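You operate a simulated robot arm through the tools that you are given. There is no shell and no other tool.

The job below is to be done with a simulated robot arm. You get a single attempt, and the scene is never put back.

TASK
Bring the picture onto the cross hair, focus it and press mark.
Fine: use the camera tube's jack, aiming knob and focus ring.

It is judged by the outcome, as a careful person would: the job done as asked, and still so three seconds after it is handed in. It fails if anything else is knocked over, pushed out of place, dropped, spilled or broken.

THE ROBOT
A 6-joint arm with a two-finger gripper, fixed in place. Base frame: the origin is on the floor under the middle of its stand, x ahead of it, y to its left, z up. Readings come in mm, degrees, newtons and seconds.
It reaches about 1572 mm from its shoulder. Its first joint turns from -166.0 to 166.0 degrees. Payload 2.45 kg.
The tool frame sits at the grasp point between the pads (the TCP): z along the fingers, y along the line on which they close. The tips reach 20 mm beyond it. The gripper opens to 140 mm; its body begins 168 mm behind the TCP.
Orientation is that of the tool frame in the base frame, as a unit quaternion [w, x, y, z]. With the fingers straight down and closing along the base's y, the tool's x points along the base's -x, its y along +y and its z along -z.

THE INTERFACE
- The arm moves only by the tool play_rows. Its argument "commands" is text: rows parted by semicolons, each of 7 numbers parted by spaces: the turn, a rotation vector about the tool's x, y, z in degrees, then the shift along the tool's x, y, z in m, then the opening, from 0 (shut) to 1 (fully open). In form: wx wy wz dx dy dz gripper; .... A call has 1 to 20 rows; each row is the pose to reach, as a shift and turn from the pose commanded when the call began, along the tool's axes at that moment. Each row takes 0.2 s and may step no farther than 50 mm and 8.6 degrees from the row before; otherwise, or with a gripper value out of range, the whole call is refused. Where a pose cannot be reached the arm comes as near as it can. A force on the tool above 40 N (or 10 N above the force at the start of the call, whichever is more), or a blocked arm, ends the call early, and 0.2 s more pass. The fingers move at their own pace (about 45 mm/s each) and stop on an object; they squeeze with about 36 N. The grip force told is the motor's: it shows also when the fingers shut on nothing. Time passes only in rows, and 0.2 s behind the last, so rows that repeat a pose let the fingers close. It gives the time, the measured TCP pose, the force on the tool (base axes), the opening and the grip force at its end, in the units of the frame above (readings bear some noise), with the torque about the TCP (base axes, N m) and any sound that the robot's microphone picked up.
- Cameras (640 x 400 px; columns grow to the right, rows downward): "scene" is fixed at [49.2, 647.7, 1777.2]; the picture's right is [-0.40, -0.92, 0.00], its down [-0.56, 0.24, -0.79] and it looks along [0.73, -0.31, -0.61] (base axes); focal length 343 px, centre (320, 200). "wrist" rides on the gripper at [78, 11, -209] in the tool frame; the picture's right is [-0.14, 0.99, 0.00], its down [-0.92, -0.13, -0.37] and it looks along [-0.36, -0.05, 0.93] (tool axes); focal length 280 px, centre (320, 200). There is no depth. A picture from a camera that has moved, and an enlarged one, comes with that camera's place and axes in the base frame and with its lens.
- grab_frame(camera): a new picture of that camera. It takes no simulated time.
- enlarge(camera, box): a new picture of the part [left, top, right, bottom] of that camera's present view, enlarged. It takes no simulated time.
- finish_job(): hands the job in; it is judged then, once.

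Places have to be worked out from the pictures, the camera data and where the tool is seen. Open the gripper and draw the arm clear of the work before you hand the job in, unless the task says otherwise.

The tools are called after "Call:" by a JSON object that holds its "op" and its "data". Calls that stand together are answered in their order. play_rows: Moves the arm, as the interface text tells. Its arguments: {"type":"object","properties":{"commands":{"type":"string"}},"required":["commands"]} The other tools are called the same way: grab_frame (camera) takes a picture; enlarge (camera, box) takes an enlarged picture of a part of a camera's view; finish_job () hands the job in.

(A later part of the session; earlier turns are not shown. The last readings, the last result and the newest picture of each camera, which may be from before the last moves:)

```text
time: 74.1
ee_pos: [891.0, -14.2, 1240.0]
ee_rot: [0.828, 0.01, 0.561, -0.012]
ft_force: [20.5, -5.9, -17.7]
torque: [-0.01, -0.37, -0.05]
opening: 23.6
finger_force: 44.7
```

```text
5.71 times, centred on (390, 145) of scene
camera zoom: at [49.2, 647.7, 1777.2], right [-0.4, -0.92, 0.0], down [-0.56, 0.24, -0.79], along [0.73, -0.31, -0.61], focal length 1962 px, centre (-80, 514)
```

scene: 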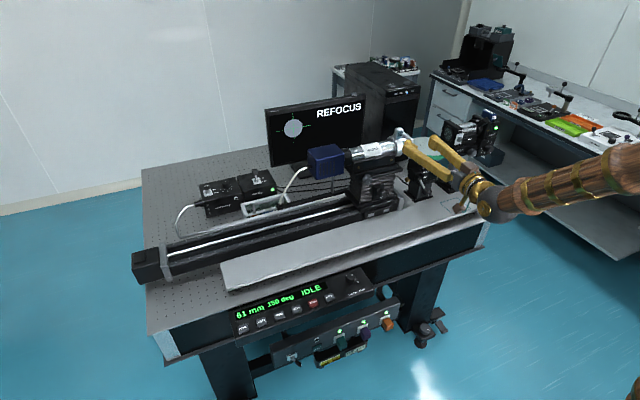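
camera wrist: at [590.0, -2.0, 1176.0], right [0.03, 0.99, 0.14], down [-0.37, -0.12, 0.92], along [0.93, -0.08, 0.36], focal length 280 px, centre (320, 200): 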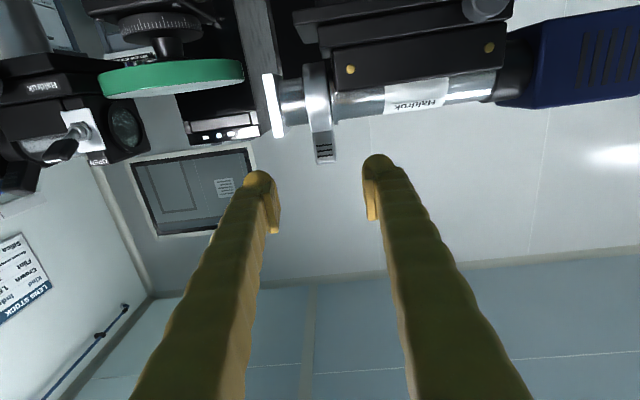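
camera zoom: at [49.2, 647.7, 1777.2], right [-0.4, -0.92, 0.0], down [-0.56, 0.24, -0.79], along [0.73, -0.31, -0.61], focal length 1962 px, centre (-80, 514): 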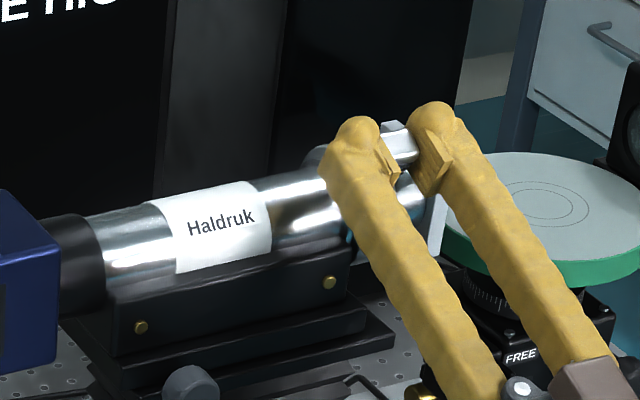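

The blur disc has vanished and the grid is sharp. To find the middle of the focused range, I'll zoom closely, then swing a little further and compare.

Call:
{"op": "enlarge", "data": {"camera": "scene", "box": [280, 110, 312, 130]}}

Call:
{"op": "play_rows", "data": {"commands": "0 -2 0 0 0 -0.0025 0.12; 0 -4 0 0.0003 0 -0.005 0.12; 0 -5 0 0.0005 0 -0.006 0.12; 0 -5 0 0.0005 0 -0.006 0.12; 0 -5 0 0.0005 0 -0.006 0.12"}}

Call:
{"op": "enlarge", "data": {"camera": "scene", "box": [280, 110, 312, 130]}}

Call:
{"op": "enlarge", "data": {"camera": "scene", "box": [260, 90, 380, 170]}}

```text
16.00 times, centred on (296, 120) of scene
camera zoom: at [49.2, 647.7, 1777.2], right [-0.4, -0.92, 0.0], down [-0.56, 0.24, -0.79], along [0.73, -0.31, -0.61], focal length 5494 px, centre (704, 1480)
```

zoom: 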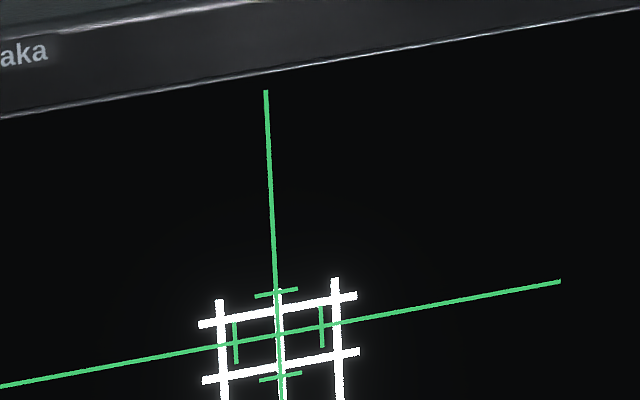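

```text
time: 75.3
ee_pos: [886.2, -13.7, 1237.9]
ee_rot: [0.852, 0.008, 0.523, -0.012]
ft_force: [22.7, -2.1, -8.9]
torque: [-0.01, -0.72, -0.01]
opening: 23.4
finger_force: 45.3
```

```text
16.00 times, centred on (296, 120) of scene
camera zoom: at [49.2, 647.7, 1777.2], right [-0.4, -0.92, 0.0], down [-0.56, 0.24, -0.79], along [0.73, -0.31, -0.61], focal length 5494 px, centre (704, 1480)
```

zoom: 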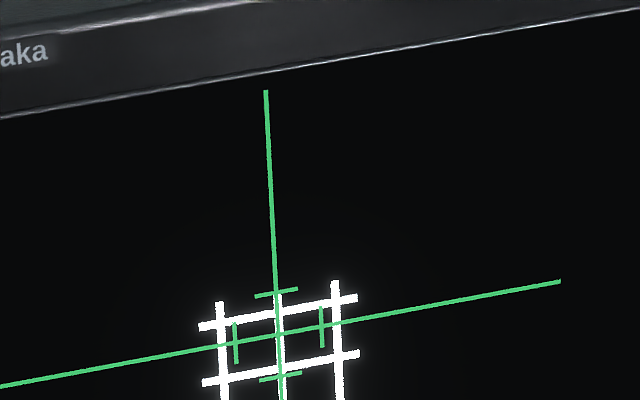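

```text
5.00 times, centred on (320, 130) of scene
camera zoom: at [49.2, 647.7, 1777.2], right [-0.4, -0.92, 0.0], down [-0.56, 0.24, -0.79], along [0.73, -0.31, -0.61], focal length 1717 px, centre (320, 550)
```

zoom: 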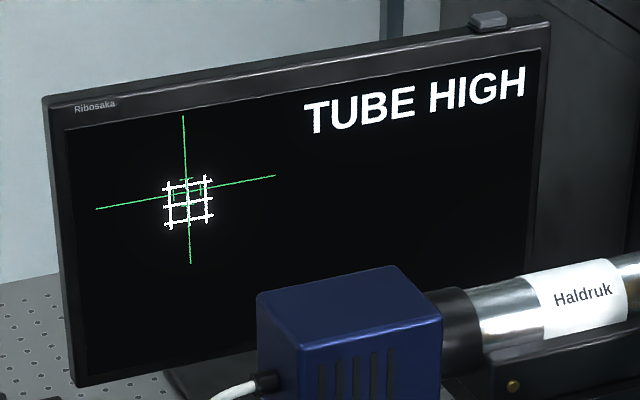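

The grid still shrinks very slightly as I go. I'll continue another 5° to see whether there's a turning point, viewing the whole grid at high zoom.

Call:
{"op": "enlarge", "data": {"camera": "scene", "box": [282, 114, 314, 134]}}

Call:
{"op": "play_rows", "data": {"commands": "0 -2 0 0 0 -0.0025 0.12; 0 -4 0 0.0003 0 -0.005 0.12; 0 -5 0 0.0005 0 -0.006 0.12; 0 -5 0 0.0005 0 -0.006 0.12; 0 -5 0 0.0005 0 -0.006 0.12"}}

Call:
{"op": "enlarge", "data": {"camera": "scene", "box": [282, 114, 314, 134]}}

Call:
{"op": "enlarge", "data": {"camera": "scene", "box": [350, 110, 430, 180]}}

```text
16.00 times, centred on (298, 124) of scene
camera zoom: at [49.2, 647.7, 1777.2], right [-0.4, -0.92, 0.0], down [-0.56, 0.24, -0.79], along [0.73, -0.31, -0.61], focal length 5494 px, centre (672, 1416)
```

zoom: 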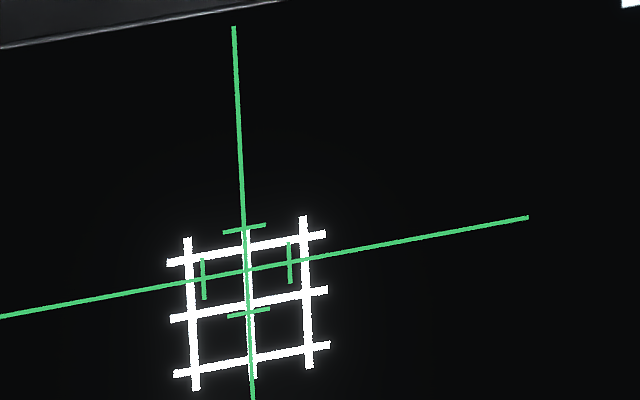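

```text
time: 76.5
ee_pos: [881.5, -14.1, 1234.4]
ee_rot: [0.874, 0.008, 0.486, -0.012]
ft_force: [17.8, -5.4, -15.6]
torque: [0.02, -0.02, -0.06]
opening: 23.4
finger_force: 45.1
```

```text
16.00 times, centred on (298, 124) of scene
camera zoom: at [49.2, 647.7, 1777.2], right [-0.4, -0.92, 0.0], down [-0.56, 0.24, -0.79], along [0.73, -0.31, -0.61], focal length 5494 px, centre (672, 1416)
```

zoom: 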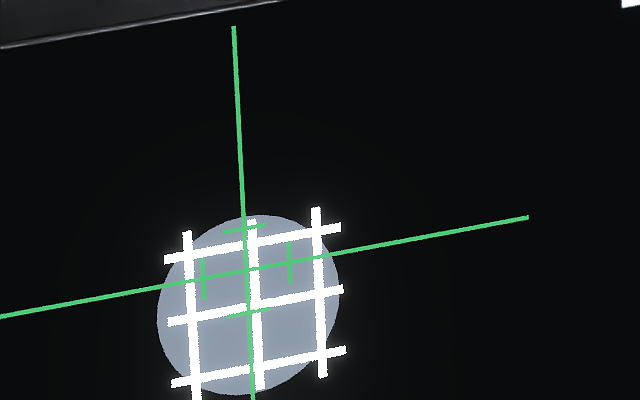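

```text
5.71 times, centred on (390, 145) of scene
camera zoom: at [49.2, 647.7, 1777.2], right [-0.4, -0.92, 0.0], down [-0.56, 0.24, -0.79], along [0.73, -0.31, -0.61], focal length 1962 px, centre (-80, 514)
```

zoom: 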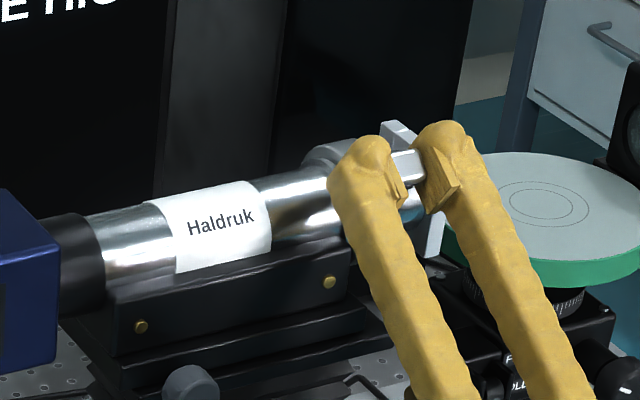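

The disc reappears at this end (about the same size as at the −12° mark), so best focus is roughly midway, near TCP x≈890. I'll swing back in small steps and compare.

Call:
{"op": "play_rows", "data": {"commands": "0 2 0 0 0 0.0024 0.12; 0 4 0 -0.0003 0 0.0048 0.12; 0 4 0 -0.0003 0 0.0048 0.12; 0 4 0 -0.0003 0 0.0048 0.12"}}

Call:
{"op": "enlarge", "data": {"camera": "scene", "box": [282, 114, 314, 134]}}

Call:
{"op": "play_rows", "data": {"commands": "0 2 0 0 0 0.0024 0.12; 0 3 0 -0.0002 0 0.0036 0.12; 0 3 0 -0.0002 0 0.0036 0.12; 0 3 0 -0.0002 0 0.0036 0.12"}}

Call:
{"op": "enlarge", "data": {"camera": "scene", "box": [282, 114, 314, 134]}}

```text
time: 77.5
ee_pos: [885.0, -14.2, 1237.5]
ee_rot: [0.856, 0.008, 0.516, -0.012]
ft_force: [0.9, -7.6, -4.8]
torque: [-0.01, 0.24, -0.06]
opening: 23.0
finger_force: 44.7
```

```text
16.00 times, centred on (298, 124) of scene
camera zoom: at [49.2, 647.7, 1777.2], right [-0.4, -0.92, 0.0], down [-0.56, 0.24, -0.79], along [0.73, -0.31, -0.61], focal length 5494 px, centre (672, 1416)
```

zoom: 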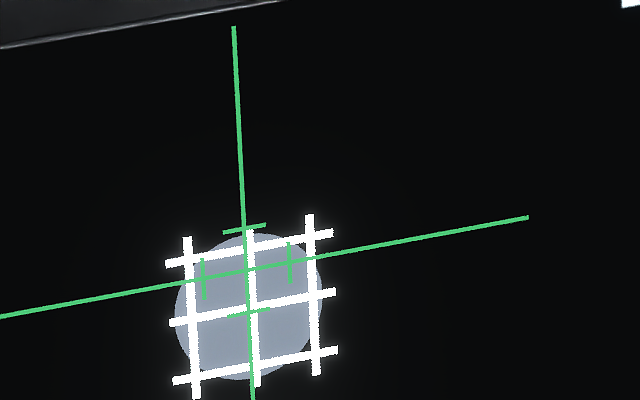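

```text
time: 78.5
ee_pos: [887.2, -14.4, 1239.9]
ee_rot: [0.843, 0.009, 0.538, -0.012]
ft_force: [-5.7, -1.7, 6.9]
torque: [-0.02, 0.0, 0.01]
opening: 23.1
finger_force: 45.0
```

```text
16.00 times, centred on (298, 124) of scene
camera zoom: at [49.2, 647.7, 1777.2], right [-0.4, -0.92, 0.0], down [-0.56, 0.24, -0.79], along [0.73, -0.31, -0.61], focal length 5494 px, centre (672, 1416)
```

zoom: 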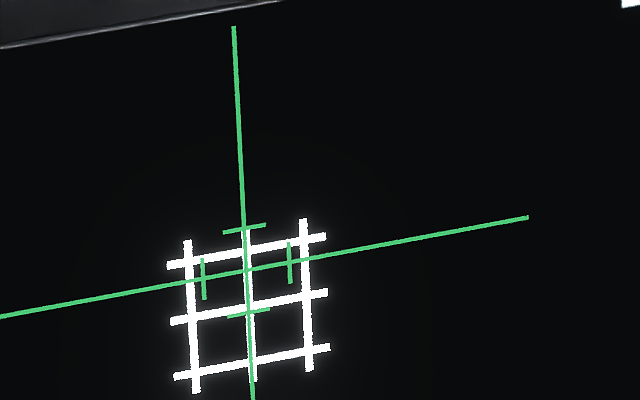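

At x≈887 the disc is gone again. By symmetry of the blur on both sides, best focus is near x≈892, so I'll go about 4.5 mm further back along the arc.

Call:
{"op": "play_rows", "data": {"commands": "0 2 0 0.0001 0 0.0024 0.12; 0 4 0 0.0002 0 0.0048 0.12; 0 4 0 0.0002 0 0.0048 0.12; 0 4 0 0.0002 0 0.0048 0.12"}}

Call:
{"op": "enlarge", "data": {"camera": "scene", "box": [282, 114, 314, 134]}}

Call:
{"op": "enlarge", "data": {"camera": "scene", "box": [260, 90, 380, 170]}}

```text
time: 79.5
ee_pos: [891.8, -13.1, 1240.4]
ee_rot: [0.824, 0.009, 0.567, -0.012]
ft_force: [-7.4, 0.8, 19.2]
torque: [0.02, -0.43, -0.01]
opening: 22.8
finger_force: 45.1
```

```text
16.00 times, centred on (298, 124) of scene
camera zoom: at [49.2, 647.7, 1777.2], right [-0.4, -0.92, 0.0], down [-0.56, 0.24, -0.79], along [0.73, -0.31, -0.61], focal length 5494 px, centre (672, 1416)
```

zoom: 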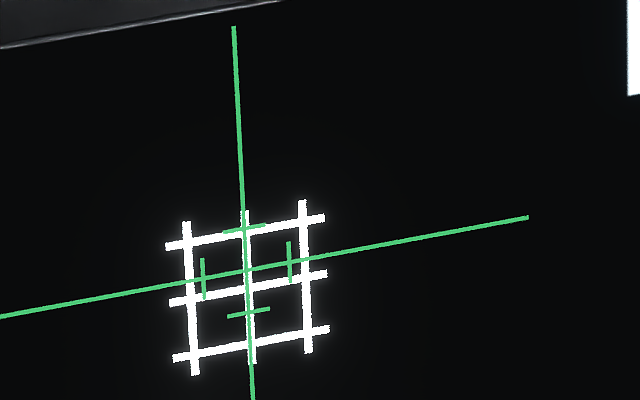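

```text
5.00 times, centred on (320, 130) of scene
camera zoom: at [49.2, 647.7, 1777.2], right [-0.4, -0.92, 0.0], down [-0.56, 0.24, -0.79], along [0.73, -0.31, -0.61], focal length 1717 px, centre (320, 550)
```

zoom: 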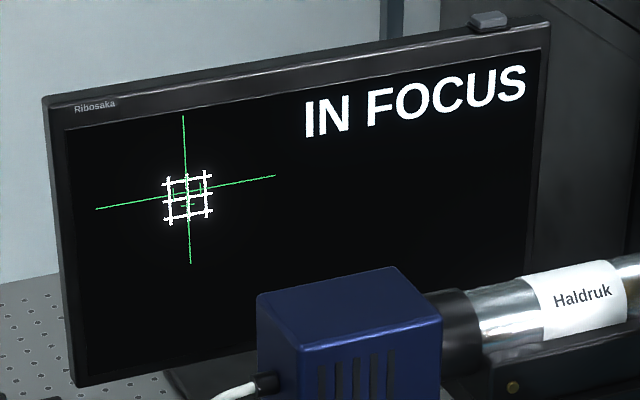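

The monitor says "IN FOCUS", and the picture is only slightly low. I'll release the lever carefully and see where the picture settles without my hand on it.

Call:
{"op": "play_rows", "data": {"commands": "0 0 0 0 0 0 0.2; 0 0 0 0 0 0 0.26; 0 0 0 0 0 0 0.32; 0 0 0 0 0 0 0.34; 0 0 0 0 0 0 0.34"}}

Call:
{"op": "enlarge", "data": {"camera": "scene", "box": [282, 114, 314, 134]}}

Call:
{"op": "enlarge", "data": {"camera": "scene", "box": [260, 90, 380, 170]}}

Call:
{"op": "enlarge", "data": {"camera": "scene", "box": [350, 110, 430, 180]}}

```text
time: 80.7
ee_pos: [890.6, -13.1, 1241.5]
ee_rot: [0.824, 0.009, 0.567, -0.012]
ft_force: [0.0, -0.3, 0.1]
torque: [-0.04, 0.02, -0.02]
opening: 47.5
finger_force: 0.1
```

```text
16.00 times, centred on (298, 124) of scene
camera zoom: at [49.2, 647.7, 1777.2], right [-0.4, -0.92, 0.0], down [-0.56, 0.24, -0.79], along [0.73, -0.31, -0.61], focal length 5494 px, centre (672, 1416)
```

zoom: 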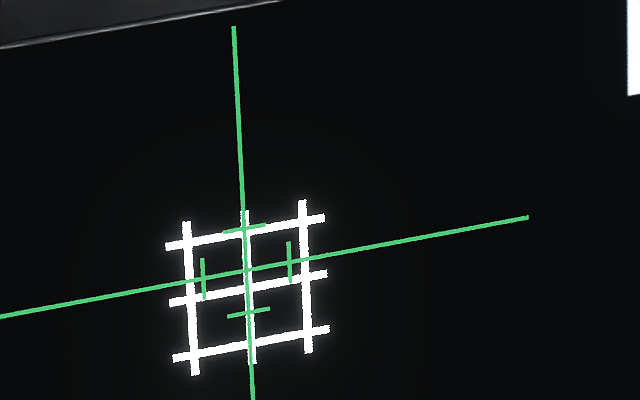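

```text
5.00 times, centred on (320, 130) of scene
camera zoom: at [49.2, 647.7, 1777.2], right [-0.4, -0.92, 0.0], down [-0.56, 0.24, -0.79], along [0.73, -0.31, -0.61], focal length 1717 px, centre (320, 550)
```

zoom: 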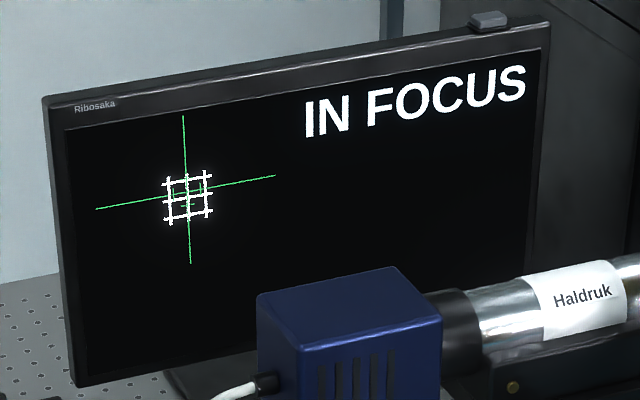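

```text
5.71 times, centred on (390, 145) of scene
camera zoom: at [49.2, 647.7, 1777.2], right [-0.4, -0.92, 0.0], down [-0.56, 0.24, -0.79], along [0.73, -0.31, -0.61], focal length 1962 px, centre (-80, 514)
```

zoom: 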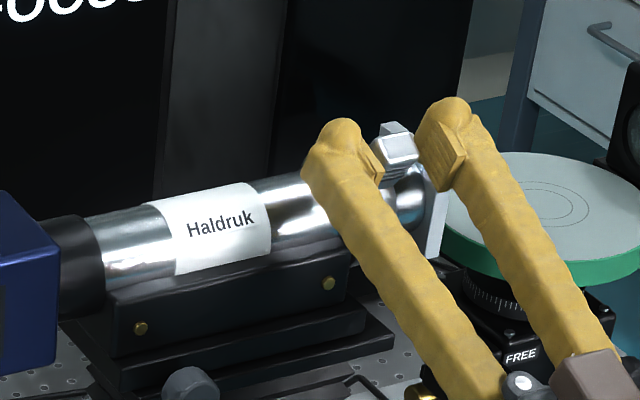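

Released, the picture stays "IN FOCUS" and stable, sitting slightly below the hair (17 px of the ±42 px tick box at 16×). I want it better centred, so I'll withdraw along the fingers, level the tool, and go trim the jack by about −15°.

Call:
{"op": "play_rows", "data": {"commands": "0 0 0 0 0 -0.008 0.36; 0 0 0 0 0 -0.02 0.38; 0 0 0 0 0 -0.035 0.4; 0 0 0 0 0 -0.05 0.4; 0 0 0 0 0 -0.065 0.4; 0 7 0 0 0 -0.07 0.4; 0 14 0 0 0 -0.07 0.4; 0 20.9 0 0 0 -0.07 0.4; 0 20.9 0 0 0 -0.07 0.4"}}

Call:
{"op": "grab_frame", "data": {"camera": "scene"}}

Call:
{"op": "enlarge", "data": {"camera": "scene", "box": [282, 114, 314, 134]}}

```text
time: 82.7
ee_pos: [826.2, -11.7, 1216.1]
ee_rot: [0.706, 0.012, 0.708, -0.01]
ft_force: [0.2, 0.8, 0.1]
torque: [-0.02, 0.0, 0.02]
opening: 56.0
finger_force: 0.2
```

```text
taken
```

scene: 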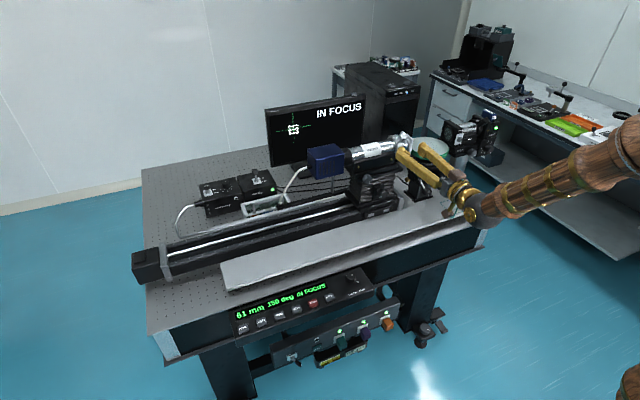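

```text
16.00 times, centred on (298, 124) of scene
camera zoom: at [49.2, 647.7, 1777.2], right [-0.4, -0.92, 0.0], down [-0.56, 0.24, -0.79], along [0.73, -0.31, -0.61], focal length 5494 px, centre (672, 1416)
```

zoom: 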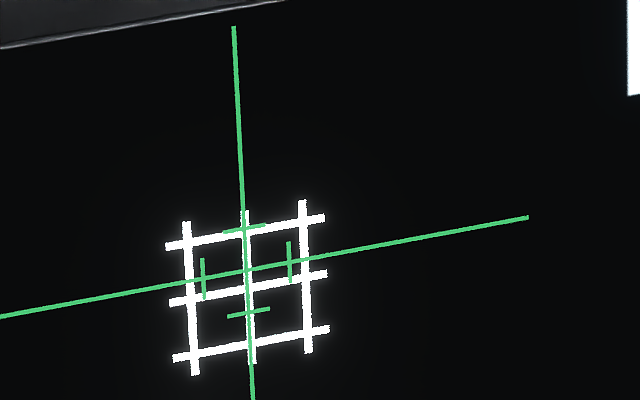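

The control panel reads "IN FOCUS" too. I'll back off and move to the jack knob pre-grasp at about (788, 68, 1056), rolling back +90° on the way.

Call:
{"op": "play_rows", "data": {"commands": "0 0 0 0 0 -0.02 0.4; 0 0 0 0 0 -0.04 0.4; 0 0 8.18 0.0145 0.0072 -0.04 0.4; 0 0 16.36 0.0291 0.0143 -0.04 0.4; 0 0 24.5 0.0436 0.0215 -0.04 0.4; 0 0 32.7 0.0582 0.0287 -0.04 0.4; 0 0 40.9 0.0727 0.0358 -0.04 0.4; 0 0 49.1 0.0873 0.043 -0.04 0.4; 0 0 57.3 0.1018 0.0501 -0.04 0.4; 0 0 65.5 0.1164 0.0573 -0.04 0.4; 0 0 73.6 0.1309 0.0645 -0.04 0.4; 0 0 81.8 0.1455 0.0716 -0.04 0.4; 0 0 90 0.16 0.0788 -0.04 0.4; 0 0 90 0.16 0.0788 -0.04 0.4"}}

Call:
{"op": "enlarge", "data": {"camera": "wrist", "box": [250, 120, 410, 240]}}

Call:
{"op": "grab_frame", "data": {"camera": "wrist"}}

```text
time: 85.7
ee_pos: [790.7, 68.8, 1056.2]
ee_rot: [0.507, 0.509, 0.492, 0.492]
ft_force: [0.4, 0.4, 0.4]
torque: [0.02, 0.01, -0.02]
opening: 56.1
finger_force: 0.1
```

```text
3.33 times, centred on (330, 180) of wrist
camera zoom: at [583.0, 152.0, 1067.2], right [0.0, -0.14, 0.99], down [-0.4, -0.91, -0.13], along [0.92, -0.39, -0.05], focal length 935 px, centre (287, 267)
```

zoom: 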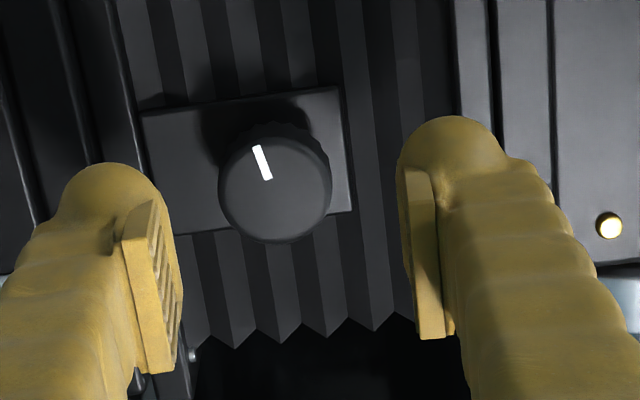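

```text
taken
camera wrist: at [583.0, 152.0, 1067.2], right [0.0, -0.14, 0.99], down [-0.4, -0.91, -0.13], along [0.92, -0.39, -0.05], focal length 280 px, centre (320, 200)
```

wrist: 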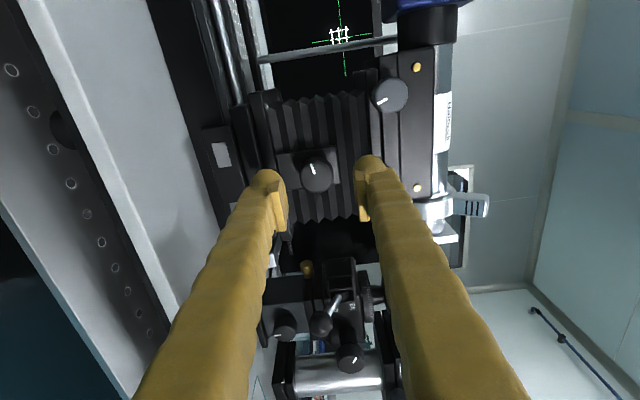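

The knob shows about 3 mm below my tool axis (z≈1053). I'll correct that, advance to x≈851 as before, and close.

Call:
{"op": "play_rows", "data": {"commands": "0 0 0 0 -0.0016 0.01 0.38; 0 0 0 0 -0.0032 0.02 0.36; 0 0 0 0 -0.0032 0.03 0.36; 0 0 0 0 -0.0032 0.04 0.36; 0 0 0 0 -0.0032 0.048 0.36; 0 0 0 0 -0.0032 0.055 0.36; 0 0 0 0 -0.0032 0.06 0.36; 0 0 0 0 -0.0032 0.06 0.36"}}

Call:
{"op": "enlarge", "data": {"camera": "wrist", "box": [250, 140, 410, 240]}}

```text
time: 87.5
ee_pos: [848.6, 67.9, 1052.0]
ee_rot: [0.507, 0.507, 0.492, 0.493]
ft_force: [-0.1, 0.5, 0.0]
torque: [0.0, 0.03, -0.02]
opening: 50.6
finger_force: 0.1
```

```text
4.00 times, centred on (330, 190) of wrist
camera zoom: at [641.4, 149.6, 1064.1], right [0.0, -0.14, 0.99], down [-0.4, -0.91, -0.13], along [0.92, -0.39, -0.05], focal length 1122 px, centre (280, 240)
```

zoom: 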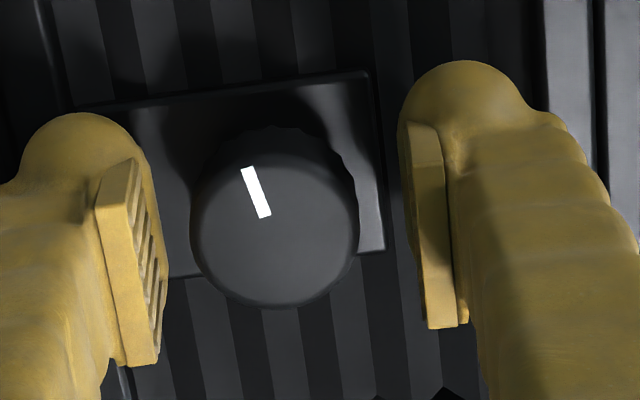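

Call:
{"op": "play_rows", "data": {"commands": "0 0 0 0.0006 -0.0011 0 0.34; 0 0 0 0.0006 -0.0011 0 0.3; 0 0 0 0.0006 -0.0011 0 0.26; 0 0 0 0.0006 -0.0011 0 0.22; 0 0 0 0.0006 -0.0011 0 0.18; 0 0 0 0.0006 -0.0011 0 0.18"}}

Call:
{"op": "enlarge", "data": {"camera": "scene", "box": [282, 114, 314, 134]}}

```text
time: 88.9
ee_pos: [849.3, 67.0, 1052.2]
ee_rot: [0.506, 0.509, 0.492, 0.493]
ft_force: [0.5, 0.1, -2.9]
torque: [0.02, 0.03, 0.0]
opening: 32.3
finger_force: 45.0
```

```text
16.00 times, centred on (298, 124) of scene
camera zoom: at [49.2, 647.7, 1777.2], right [-0.4, -0.92, 0.0], down [-0.56, 0.24, -0.79], along [0.73, -0.31, -0.61], focal length 5494 px, centre (672, 1416)
```

zoom: 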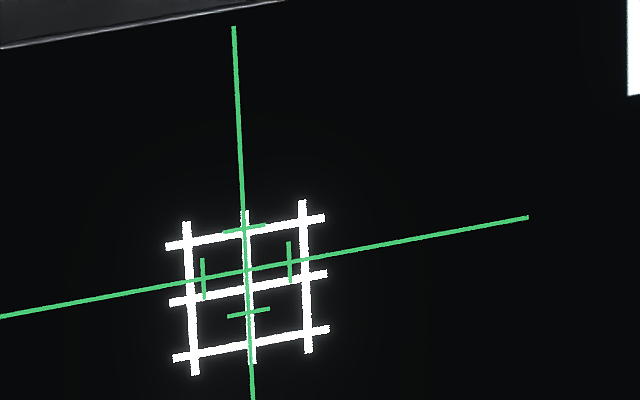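

The grip is centred (forces under 3 N) and the picture has not moved. I'll turn the jack knob −14° in small steps.

Call:
{"op": "play_rows", "data": {"commands": "0 0 -3 0 0 0 0.18; 0 0 -6 0 0 0 0.18; 0 0 -9 0 0 0 0.18; 0 0 -12 0 0 0 0.18; 0 0 -14 0 0 0 0.18; 0 0 -14 0 0 0 0.18; 0 0 -14 0 0 0 0.18"}}

Call:
{"op": "enlarge", "data": {"camera": "scene", "box": [282, 114, 314, 134]}}

```text
time: 90.5
ee_pos: [847.5, 66.3, 1052.4]
ee_rot: [0.563, 0.444, 0.551, 0.427]
ft_force: [0.9, -1.7, -6.6]
torque: [0.06, 0.07, 0.01]
opening: 32.4
finger_force: 45.5
```

```text
16.00 times, centred on (298, 124) of scene
camera zoom: at [49.2, 647.7, 1777.2], right [-0.4, -0.92, 0.0], down [-0.56, 0.24, -0.79], along [0.73, -0.31, -0.61], focal length 5494 px, centre (672, 1416)
```

zoom: 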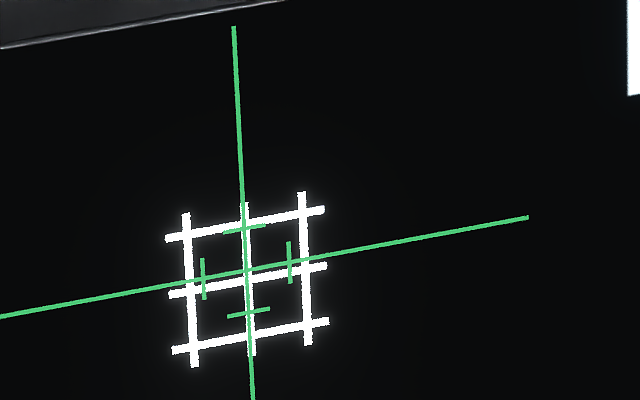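

It moved up by about 8 px, with about 10 px to go. I'll turn another −17°.

Call:
{"op": "play_rows", "data": {"commands": "0 0 -4 0 -0.0002 0 0.18; 0 0 -8 0 -0.0003 0 0.18; 0 0 -12 0 -0.0004 0 0.18; 0 0 -15 0 -0.0004 0 0.18; 0 0 -17 0 -0.0004 0 0.18; 0 0 -17 0 -0.0004 0 0.18; 0 0 -17 0 -0.0004 0 0.18"}}

Call:
{"op": "enlarge", "data": {"camera": "scene", "box": [282, 114, 314, 134]}}

```text
time: 92.1
ee_pos: [849.2, 67.5, 1050.8]
ee_rot: [0.62, 0.358, 0.61, 0.339]
ft_force: [3.9, -2.4, -10.7]
torque: [0.06, 0.07, 0.07]
opening: 32.1
finger_force: 44.4
```

```text
16.00 times, centred on (298, 124) of scene
camera zoom: at [49.2, 647.7, 1777.2], right [-0.4, -0.92, 0.0], down [-0.56, 0.24, -0.79], along [0.73, -0.31, -0.61], focal length 5494 px, centre (672, 1416)
```

zoom: 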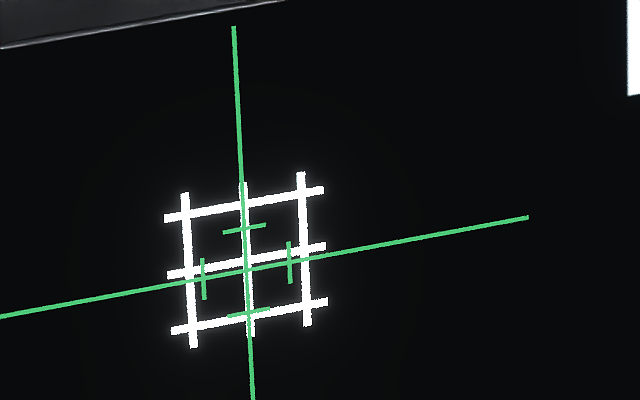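

Slight overshoot: it is now about 9 px above (there is a few degrees of backlash). I'll come back +11° and check.

Call:
{"op": "play_rows", "data": {"commands": "0 0 4 0 -0.0002 0 0.18; 0 0 8 0 -0.0003 0 0.18; 0 0 11 0 -0.0003 0 0.18; 0 0 11 0 -0.0003 0 0.18; 0 0 11 0 -0.0003 0 0.18"}}

Call:
{"op": "enlarge", "data": {"camera": "scene", "box": [282, 114, 314, 134]}}

```text
time: 93.3
ee_pos: [848.7, 67.0, 1051.0]
ee_rot: [0.585, 0.415, 0.573, 0.397]
ft_force: [-2.9, 2.6, -2.4]
torque: [-0.05, -0.05, -0.03]
opening: 32.2
finger_force: 45.1
```

```text
16.00 times, centred on (298, 124) of scene
camera zoom: at [49.2, 647.7, 1777.2], right [-0.4, -0.92, 0.0], down [-0.56, 0.24, -0.79], along [0.73, -0.31, -0.61], focal length 5494 px, centre (672, 1416)
```

zoom: 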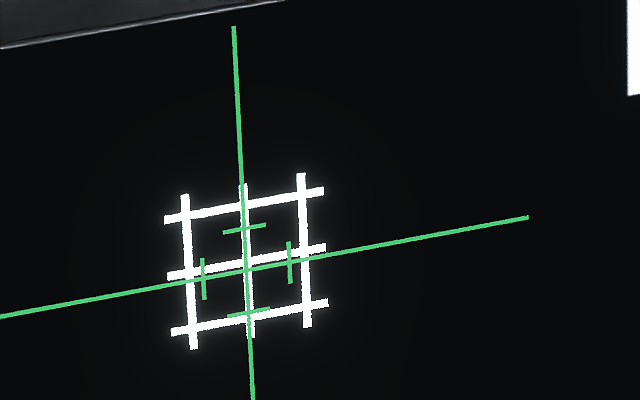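

That was mostly backlash. Another +7° should bring it onto the hair.

Call:
{"op": "play_rows", "data": {"commands": "0 0 3 0 0 0 0.18; 0 0 6 0 0 0 0.18; 0 0 7 0 0 0 0.18; 0 0 7 0 0 0 0.18; 0 0 7 0 0 0 0.18"}}

Call:
{"op": "enlarge", "data": {"camera": "scene", "box": [282, 114, 314, 134]}}

```text
time: 94.5
ee_pos: [847.9, 68.0, 1051.8]
ee_rot: [0.56, 0.449, 0.547, 0.432]
ft_force: [2.4, 2.0, 2.7]
torque: [-0.05, -0.05, 0.01]
opening: 32.3
finger_force: 44.8
```

```text
16.00 times, centred on (298, 124) of scene
camera zoom: at [49.2, 647.7, 1777.2], right [-0.4, -0.92, 0.0], down [-0.56, 0.24, -0.79], along [0.73, -0.31, -0.61], focal length 5494 px, centre (672, 1416)
```

zoom: 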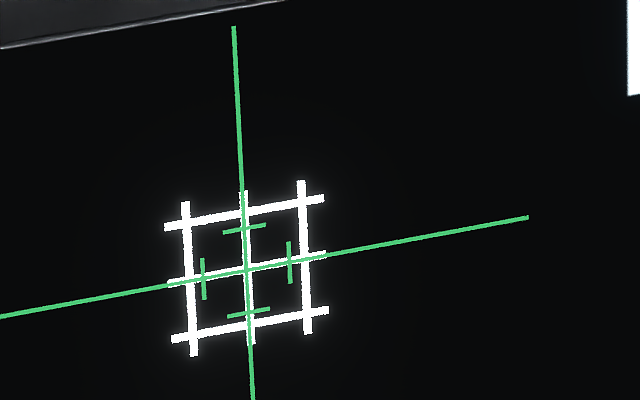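

The grid's centre lines now lie on the cross hair. I'll release the jack knob, back off, and confirm it holds.

Call:
{"op": "play_rows", "data": {"commands": "0 0 0 0 0 0 0.25; 0 0 0 0 0 0 0.3; 0 0 0 0 0 0 0.36; 0 0 0 0 0 0 0.38; 0 0 0 0 0 -0.01 0.38; 0 0 0 0 0 -0.025 0.38; 0 0 0 0 0 -0.04 0.38; 0 0 0 0 0 -0.055 0.38; 0 0 0 0 0 -0.055 0.38"}}

Call:
{"op": "enlarge", "data": {"camera": "scene", "box": [282, 114, 314, 134]}}

Call:
{"op": "grab_frame", "data": {"camera": "scene"}}

Call:
{"op": "enlarge", "data": {"camera": "scene", "box": [300, 260, 400, 330]}}

```text
time: 96.5
ee_pos: [793.1, 68.3, 1051.6]
ee_rot: [0.559, 0.449, 0.546, 0.432]
ft_force: [1.0, 0.1, 0.0]
torque: [0.02, 0.01, -0.01]
opening: 53.4
finger_force: 0.0
```

```text
16.00 times, centred on (298, 124) of scene
camera zoom: at [49.2, 647.7, 1777.2], right [-0.4, -0.92, 0.0], down [-0.56, 0.24, -0.79], along [0.73, -0.31, -0.61], focal length 5494 px, centre (672, 1416)
```

zoom: 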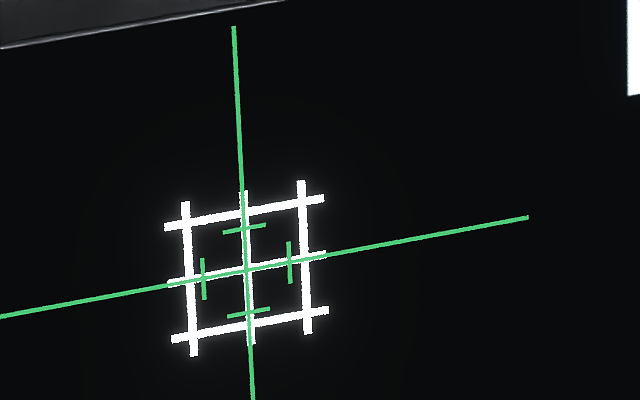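

```text
taken
```

scene: 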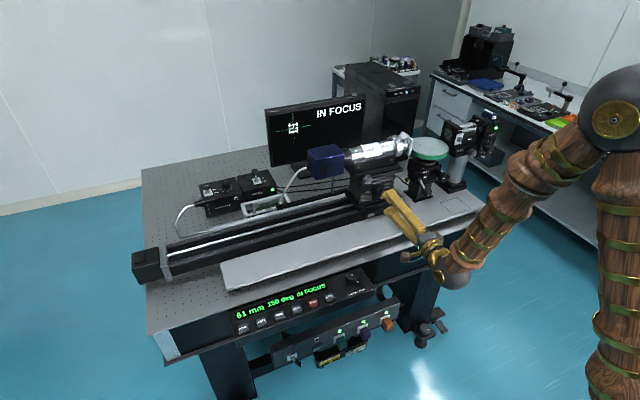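

```text
5.71 times, centred on (350, 295) of scene
camera zoom: at [49.2, 647.7, 1777.2], right [-0.4, -0.92, 0.0], down [-0.56, 0.24, -0.79], along [0.73, -0.31, -0.61], focal length 1962 px, centre (149, -343)
```

zoom: 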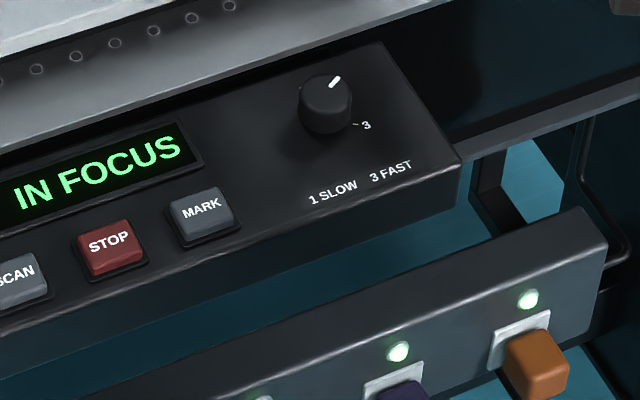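

The picture is centred and both displays read "IN FOCUS" with the arm off the knobs. Now for MARK: its face looks nearly horizontal, at roughly (647, 364, ~880). I'll first go up and across to about (760, 300, 1150), keeping the tool level and shutting the fingers.

Call:
{"op": "play_rows", "data": {"commands": "0 0 1 0.0156 0.0113 -0.0031 0.3; 0 0 2.1 0.0312 0.0226 -0.0062 0.25; 0 0 3.2 0.0468 0.0339 -0.0092 0.2; 0 0 4.3 0.0625 0.0453 -0.0123 0.15; 0 0 5.4 0.0781 0.0566 -0.0154 0.1; 0 0 6.5 0.0937 0.0679 -0.0185 0.05; 0 0 7.5 0.1093 0.0792 -0.0215 0; 0 0 8.6 0.1249 0.0905 -0.0246 0; 0 0 9.7 0.1405 0.1018 -0.0277 0; 0 0 10.8 0.1562 0.1132 -0.0308 0; 0 0 11.9 0.1718 0.1245 -0.0338 0; 0 0 13 0.1874 0.1358 -0.0369 0; 0 0 14 0.203 0.1471 -0.04 0; 0 0 14 0.203 0.1471 -0.04 0"}}

Call:
{"op": "grab_frame", "data": {"camera": "wrist"}}

Call:
{"op": "grab_frame", "data": {"camera": "scene"}}

```text
time: 99.5
ee_pos: [760.1, 301.7, 1149.0]
ee_rot: [0.503, 0.512, 0.487, 0.498]
ft_force: [-0.7, 0.4, 0.5]
torque: [-0.02, -0.01, 0.0]
opening: 0.2
finger_force: 29.1
```

```text
taken
camera wrist: at [552.7, 384.0, 1161.5], right [0.0, -0.16, 0.99], down [-0.4, -0.91, -0.15], along [0.92, -0.39, -0.06], focal length 280 px, centre (320, 200)
```

wrist: 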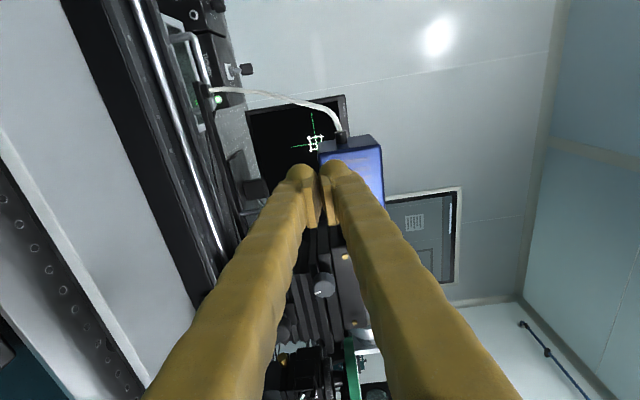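

```text
taken
```

scene: 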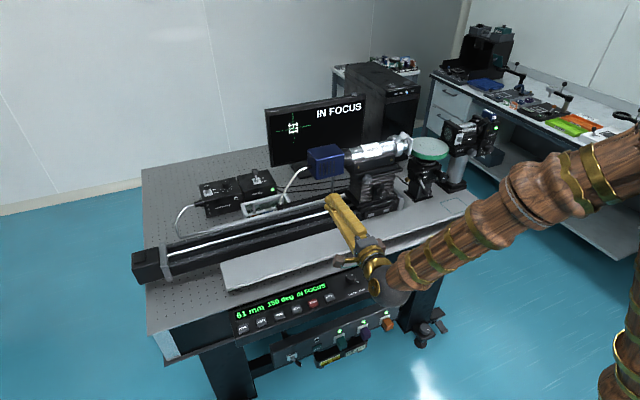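

The path was clear. Now I'll pitch the tool down 40° and back away to about (640, 340, 1090) to look at the panel up close.

Call:
{"op": "play_rows", "data": {"commands": "5 0 0 0.0041 -0.0075 -0.0151 0; 10 0 0 0.0082 -0.015 -0.0302 0; 15 0 0 0.0124 -0.0225 -0.0454 0; 20 0 0 0.0165 -0.03 -0.0605 0; 25 0 0 0.0206 -0.0374 -0.0756 0; 30 0 0 0.0248 -0.0449 -0.0908 0; 35 0 0 0.0289 -0.0524 -0.1059 0; 40 0 0 0.033 -0.0599 -0.121 0; 40 0 0 0.033 -0.0599 -0.121 0"}}

Call:
{"op": "grab_frame", "data": {"camera": "wrist"}}

Call:
{"op": "grab_frame", "data": {"camera": "scene"}}

```text
time: 101.5
ee_pos: [639.5, 340.6, 1088.8]
ee_rot: [0.298, 0.652, 0.629, 0.3]
ft_force: [-1.2, -0.8, 0.2]
torque: [-0.03, 0.05, 0.02]
opening: 0.2
finger_force: 29.1
```

```text
taken
camera wrist: at [488.8, 418.1, 1233.5], right [0.63, -0.17, 0.75], down [-0.39, -0.91, 0.12], along [0.67, -0.37, -0.64], focal length 280 px, centre (320, 200)
```

wrist: 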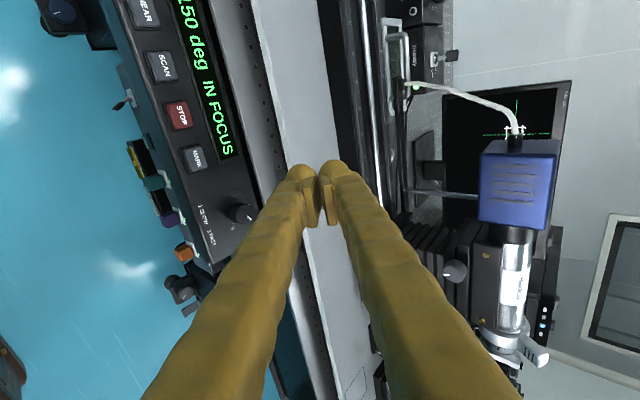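

```text
taken
```

scene: 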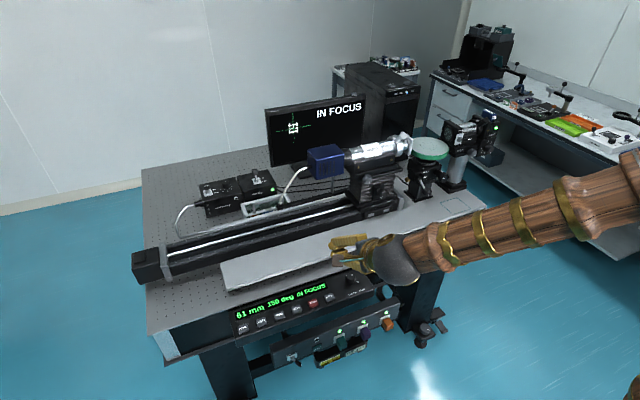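

Call:
{"op": "enlarge", "data": {"camera": "wrist", "box": [120, 80, 280, 240]}}

Call:
{"op": "enlarge", "data": {"camera": "scene", "box": [300, 240, 400, 330]}}

```text
2.50 times, centred on (200, 160) of wrist
camera zoom: at [488.8, 418.1, 1233.5], right [0.63, -0.17, 0.75], down [-0.39, -0.91, 0.12], along [0.67, -0.37, -0.64], focal length 701 px, centre (620, 300)
```

zoom: 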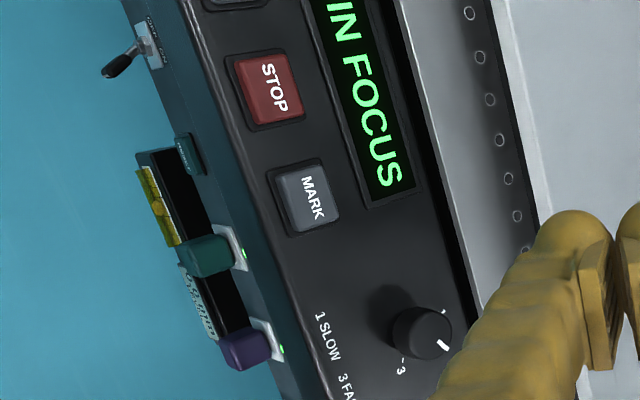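

```text
4.44 times, centred on (350, 285) of scene
camera zoom: at [49.2, 647.7, 1777.2], right [-0.4, -0.92, 0.0], down [-0.56, 0.24, -0.79], along [0.73, -0.31, -0.61], focal length 1526 px, centre (187, -178)
```

zoom: 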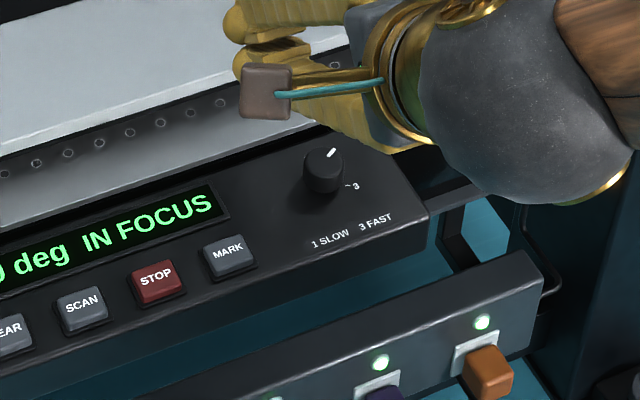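

Combining the two best-separated wrist views puts MARK at about (647, 363, 876), with the table edge at x≈700 leaving room. The lowest fingertip point is about 30 mm below the TCP at this pitch, so I'll hover at TCP z≈955 above the button and check.

Call:
{"op": "play_rows", "data": {"commands": "0 0 0 0.0025 -0.0125 0.011 0; 0 0 0 0.005 -0.025 0.0225 0; 0 0 0 0.0074 -0.0375 0.034 0; 0 0 0 0.01 -0.05 0.045 0; 0 0 0 0.0124 -0.0625 0.056 0; 0 0 0 0.015 -0.075 0.0675 0; 0 0 0 0.0174 -0.0875 0.079 0; 0 0 0 0.0198 -0.0997 0.0898 0; 0 0 0 0.0198 -0.0997 0.0898 0"}}

Call:
{"op": "grab_frame", "data": {"camera": "wrist"}}

Call:
{"op": "enlarge", "data": {"camera": "wrist", "box": [200, 100, 400, 230]}}

Call:
{"op": "enlarge", "data": {"camera": "scene", "box": [270, 240, 370, 330]}}

```text
time: 103.5
ee_pos: [645.8, 360.0, 956.0]
ee_rot: [0.298, 0.653, 0.629, 0.301]
ft_force: [0.3, -0.3, 0.7]
torque: [-0.02, 0.0, 0.03]
opening: 0.1
finger_force: 29.4
```

```text
taken
camera wrist: at [494.7, 438.7, 1100.1], right [0.63, -0.17, 0.76], down [-0.39, -0.91, 0.12], along [0.67, -0.37, -0.64], focal length 280 px, centre (320, 200)
```

wrist: 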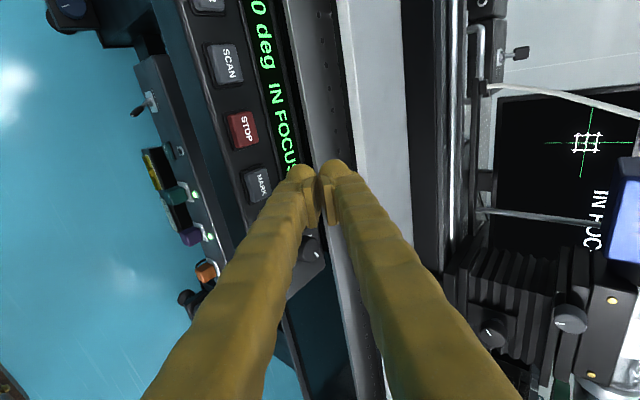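

```text
3.08 times, centred on (300, 165) of wrist
camera zoom: at [494.7, 438.7, 1100.1], right [0.63, -0.17, 0.76], down [-0.39, -0.91, 0.12], along [0.67, -0.37, -0.64], focal length 863 px, centre (382, 308)
```

zoom: 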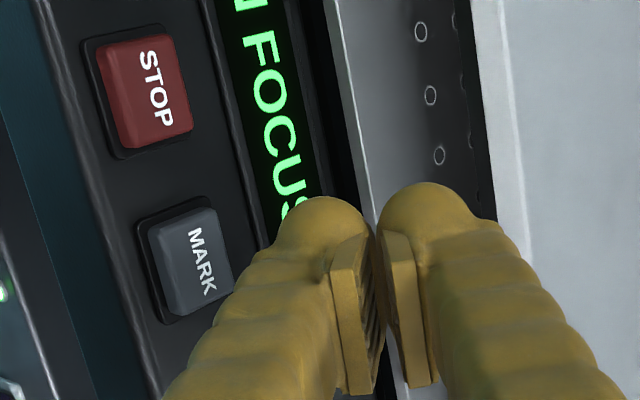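

```text
4.44 times, centred on (320, 285) of scene
camera zoom: at [49.2, 647.7, 1777.2], right [-0.4, -0.92, 0.0], down [-0.56, 0.24, -0.79], along [0.73, -0.31, -0.61], focal length 1526 px, centre (320, -178)
```

zoom: 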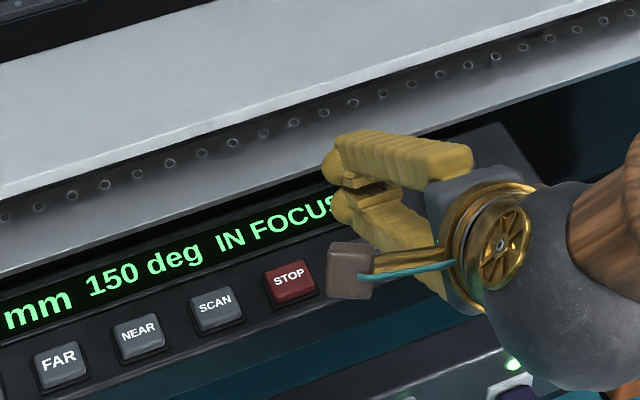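

From here MARK refines to about (652, 361, 868), just beyond and below the lower fingertip. I'll shift 8 mm forward, descend 42 mm, and look again.

Call:
{"op": "play_rows", "data": {"commands": "0 0 0 0.0006 0.0026 0.003 0; 0 0 0 0.001 0.0051 0.0061 0; 0 0 0 0.001 -0.003 0.0128 0; 0 0 0 0.001 -0.011 0.0195 0; 0 0 0 0.001 -0.019 0.0263 0; 0 0 0 0.001 -0.0271 0.033 0; 0 0 0 0.001 -0.0271 0.033 0"}}

Call:
{"op": "enlarge", "data": {"camera": "wrist", "box": [220, 100, 400, 230]}}

Call:
{"op": "enlarge", "data": {"camera": "scene", "box": [270, 240, 370, 330]}}

```text
time: 105.1
ee_pos: [653.7, 360.8, 914.1]
ee_rot: [0.297, 0.653, 0.628, 0.3]
ft_force: [0.0, -0.9, 0.8]
torque: [-0.02, 0.01, -0.01]
opening: 0.1
finger_force: 29.3
```

```text
3.08 times, centred on (310, 165) of wrist
camera zoom: at [502.2, 440.5, 1058.2], right [0.63, -0.17, 0.76], down [-0.39, -0.91, 0.12], along [0.67, -0.37, -0.64], focal length 863 px, centre (351, 308)
```

zoom: 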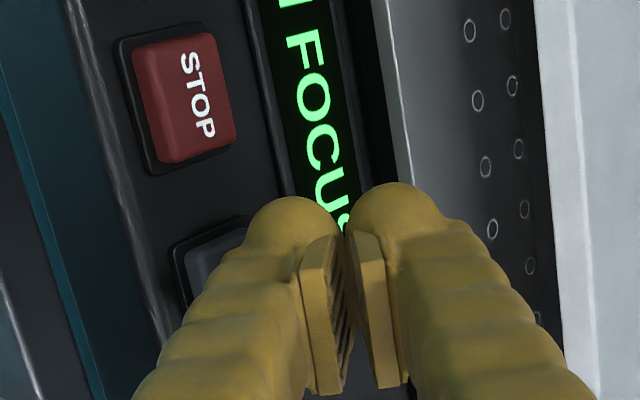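

```text
4.44 times, centred on (320, 285) of scene
camera zoom: at [49.2, 647.7, 1777.2], right [-0.4, -0.92, 0.0], down [-0.56, 0.24, -0.79], along [0.73, -0.31, -0.61], focal length 1526 px, centre (320, -178)
```

zoom: 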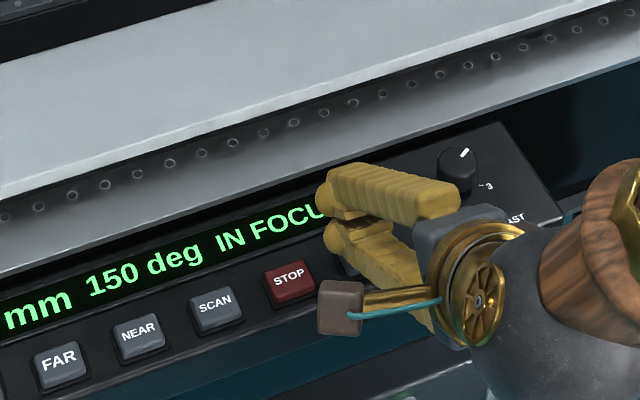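

STOP triangulates cleanly to (651, 414, 872), putting MARK at (650, 361, 872), directly under the lower fingertip with about 15 mm to go. I'll descend 12 mm and check the force.

Call:
{"op": "play_rows", "data": {"commands": "0 0 0 0 -0.0023 0.0019 0; 0 0 0 0 -0.0046 0.0038 0; 0 0 0 0 -0.0069 0.0058 0; 0 0 0 0 -0.0092 0.0077 0; 0 0 0 0 -0.0092 0.0077 0"}}

Call:
{"op": "enlarge", "data": {"camera": "wrist", "box": [220, 100, 400, 230]}}

Call:
{"op": "enlarge", "data": {"camera": "scene", "box": [260, 90, 380, 170]}}

```text
time: 106.3
ee_pos: [653.6, 362.9, 902.1]
ee_rot: [0.297, 0.653, 0.628, 0.301]
ft_force: [-0.2, 0.0, 0.1]
torque: [0.01, -0.02, 0.02]
opening: 0.0
finger_force: 29.3
```

```text
3.08 times, centred on (310, 165) of wrist
camera zoom: at [502.0, 441.2, 1046.2], right [0.63, -0.17, 0.76], down [-0.39, -0.91, 0.12], along [0.67, -0.37, -0.64], focal length 863 px, centre (351, 308)
```

zoom: 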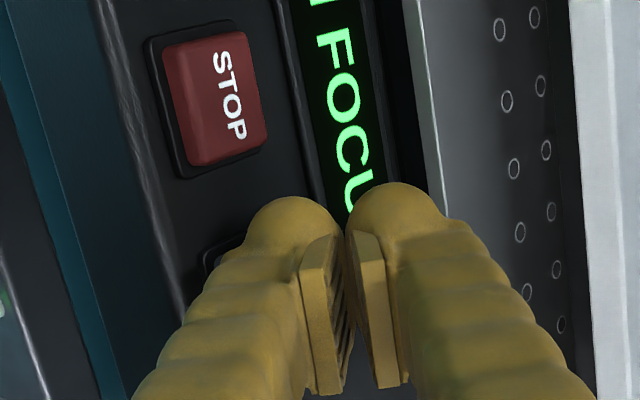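

```text
5.00 times, centred on (320, 130) of scene
camera zoom: at [49.2, 647.7, 1777.2], right [-0.4, -0.92, 0.0], down [-0.56, 0.24, -0.79], along [0.73, -0.31, -0.61], focal length 1717 px, centre (320, 550)
```

zoom: 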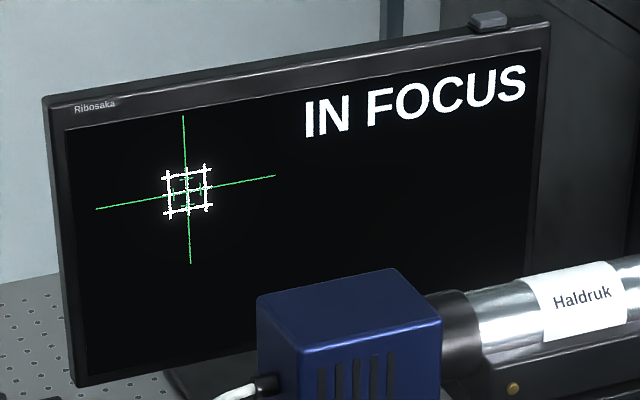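

No contact yet, and the fingertip's low point projects right onto MARK's centre. I'll continue down in small steps.

Call:
{"op": "play_rows", "data": {"commands": "0 0 0 0 -0.0008 0.0006 0; 0 0 0 0 -0.0015 0.0013 0; 0 0 0 0 -0.0023 0.0019 0; 0 0 0 0 -0.0031 0.0026 0; 0 0 0 0 -0.0031 0.0026 0"}}

```text
time: 107.5
ee_pos: [653.5, 361.7, 898.9]
ee_rot: [0.298, 0.653, 0.628, 0.301]
ft_force: [0.2, 0.0, 2.3]
torque: [-0.04, 0.01, -0.02]
opening: 0.1
finger_force: 29.5
heard: click
```

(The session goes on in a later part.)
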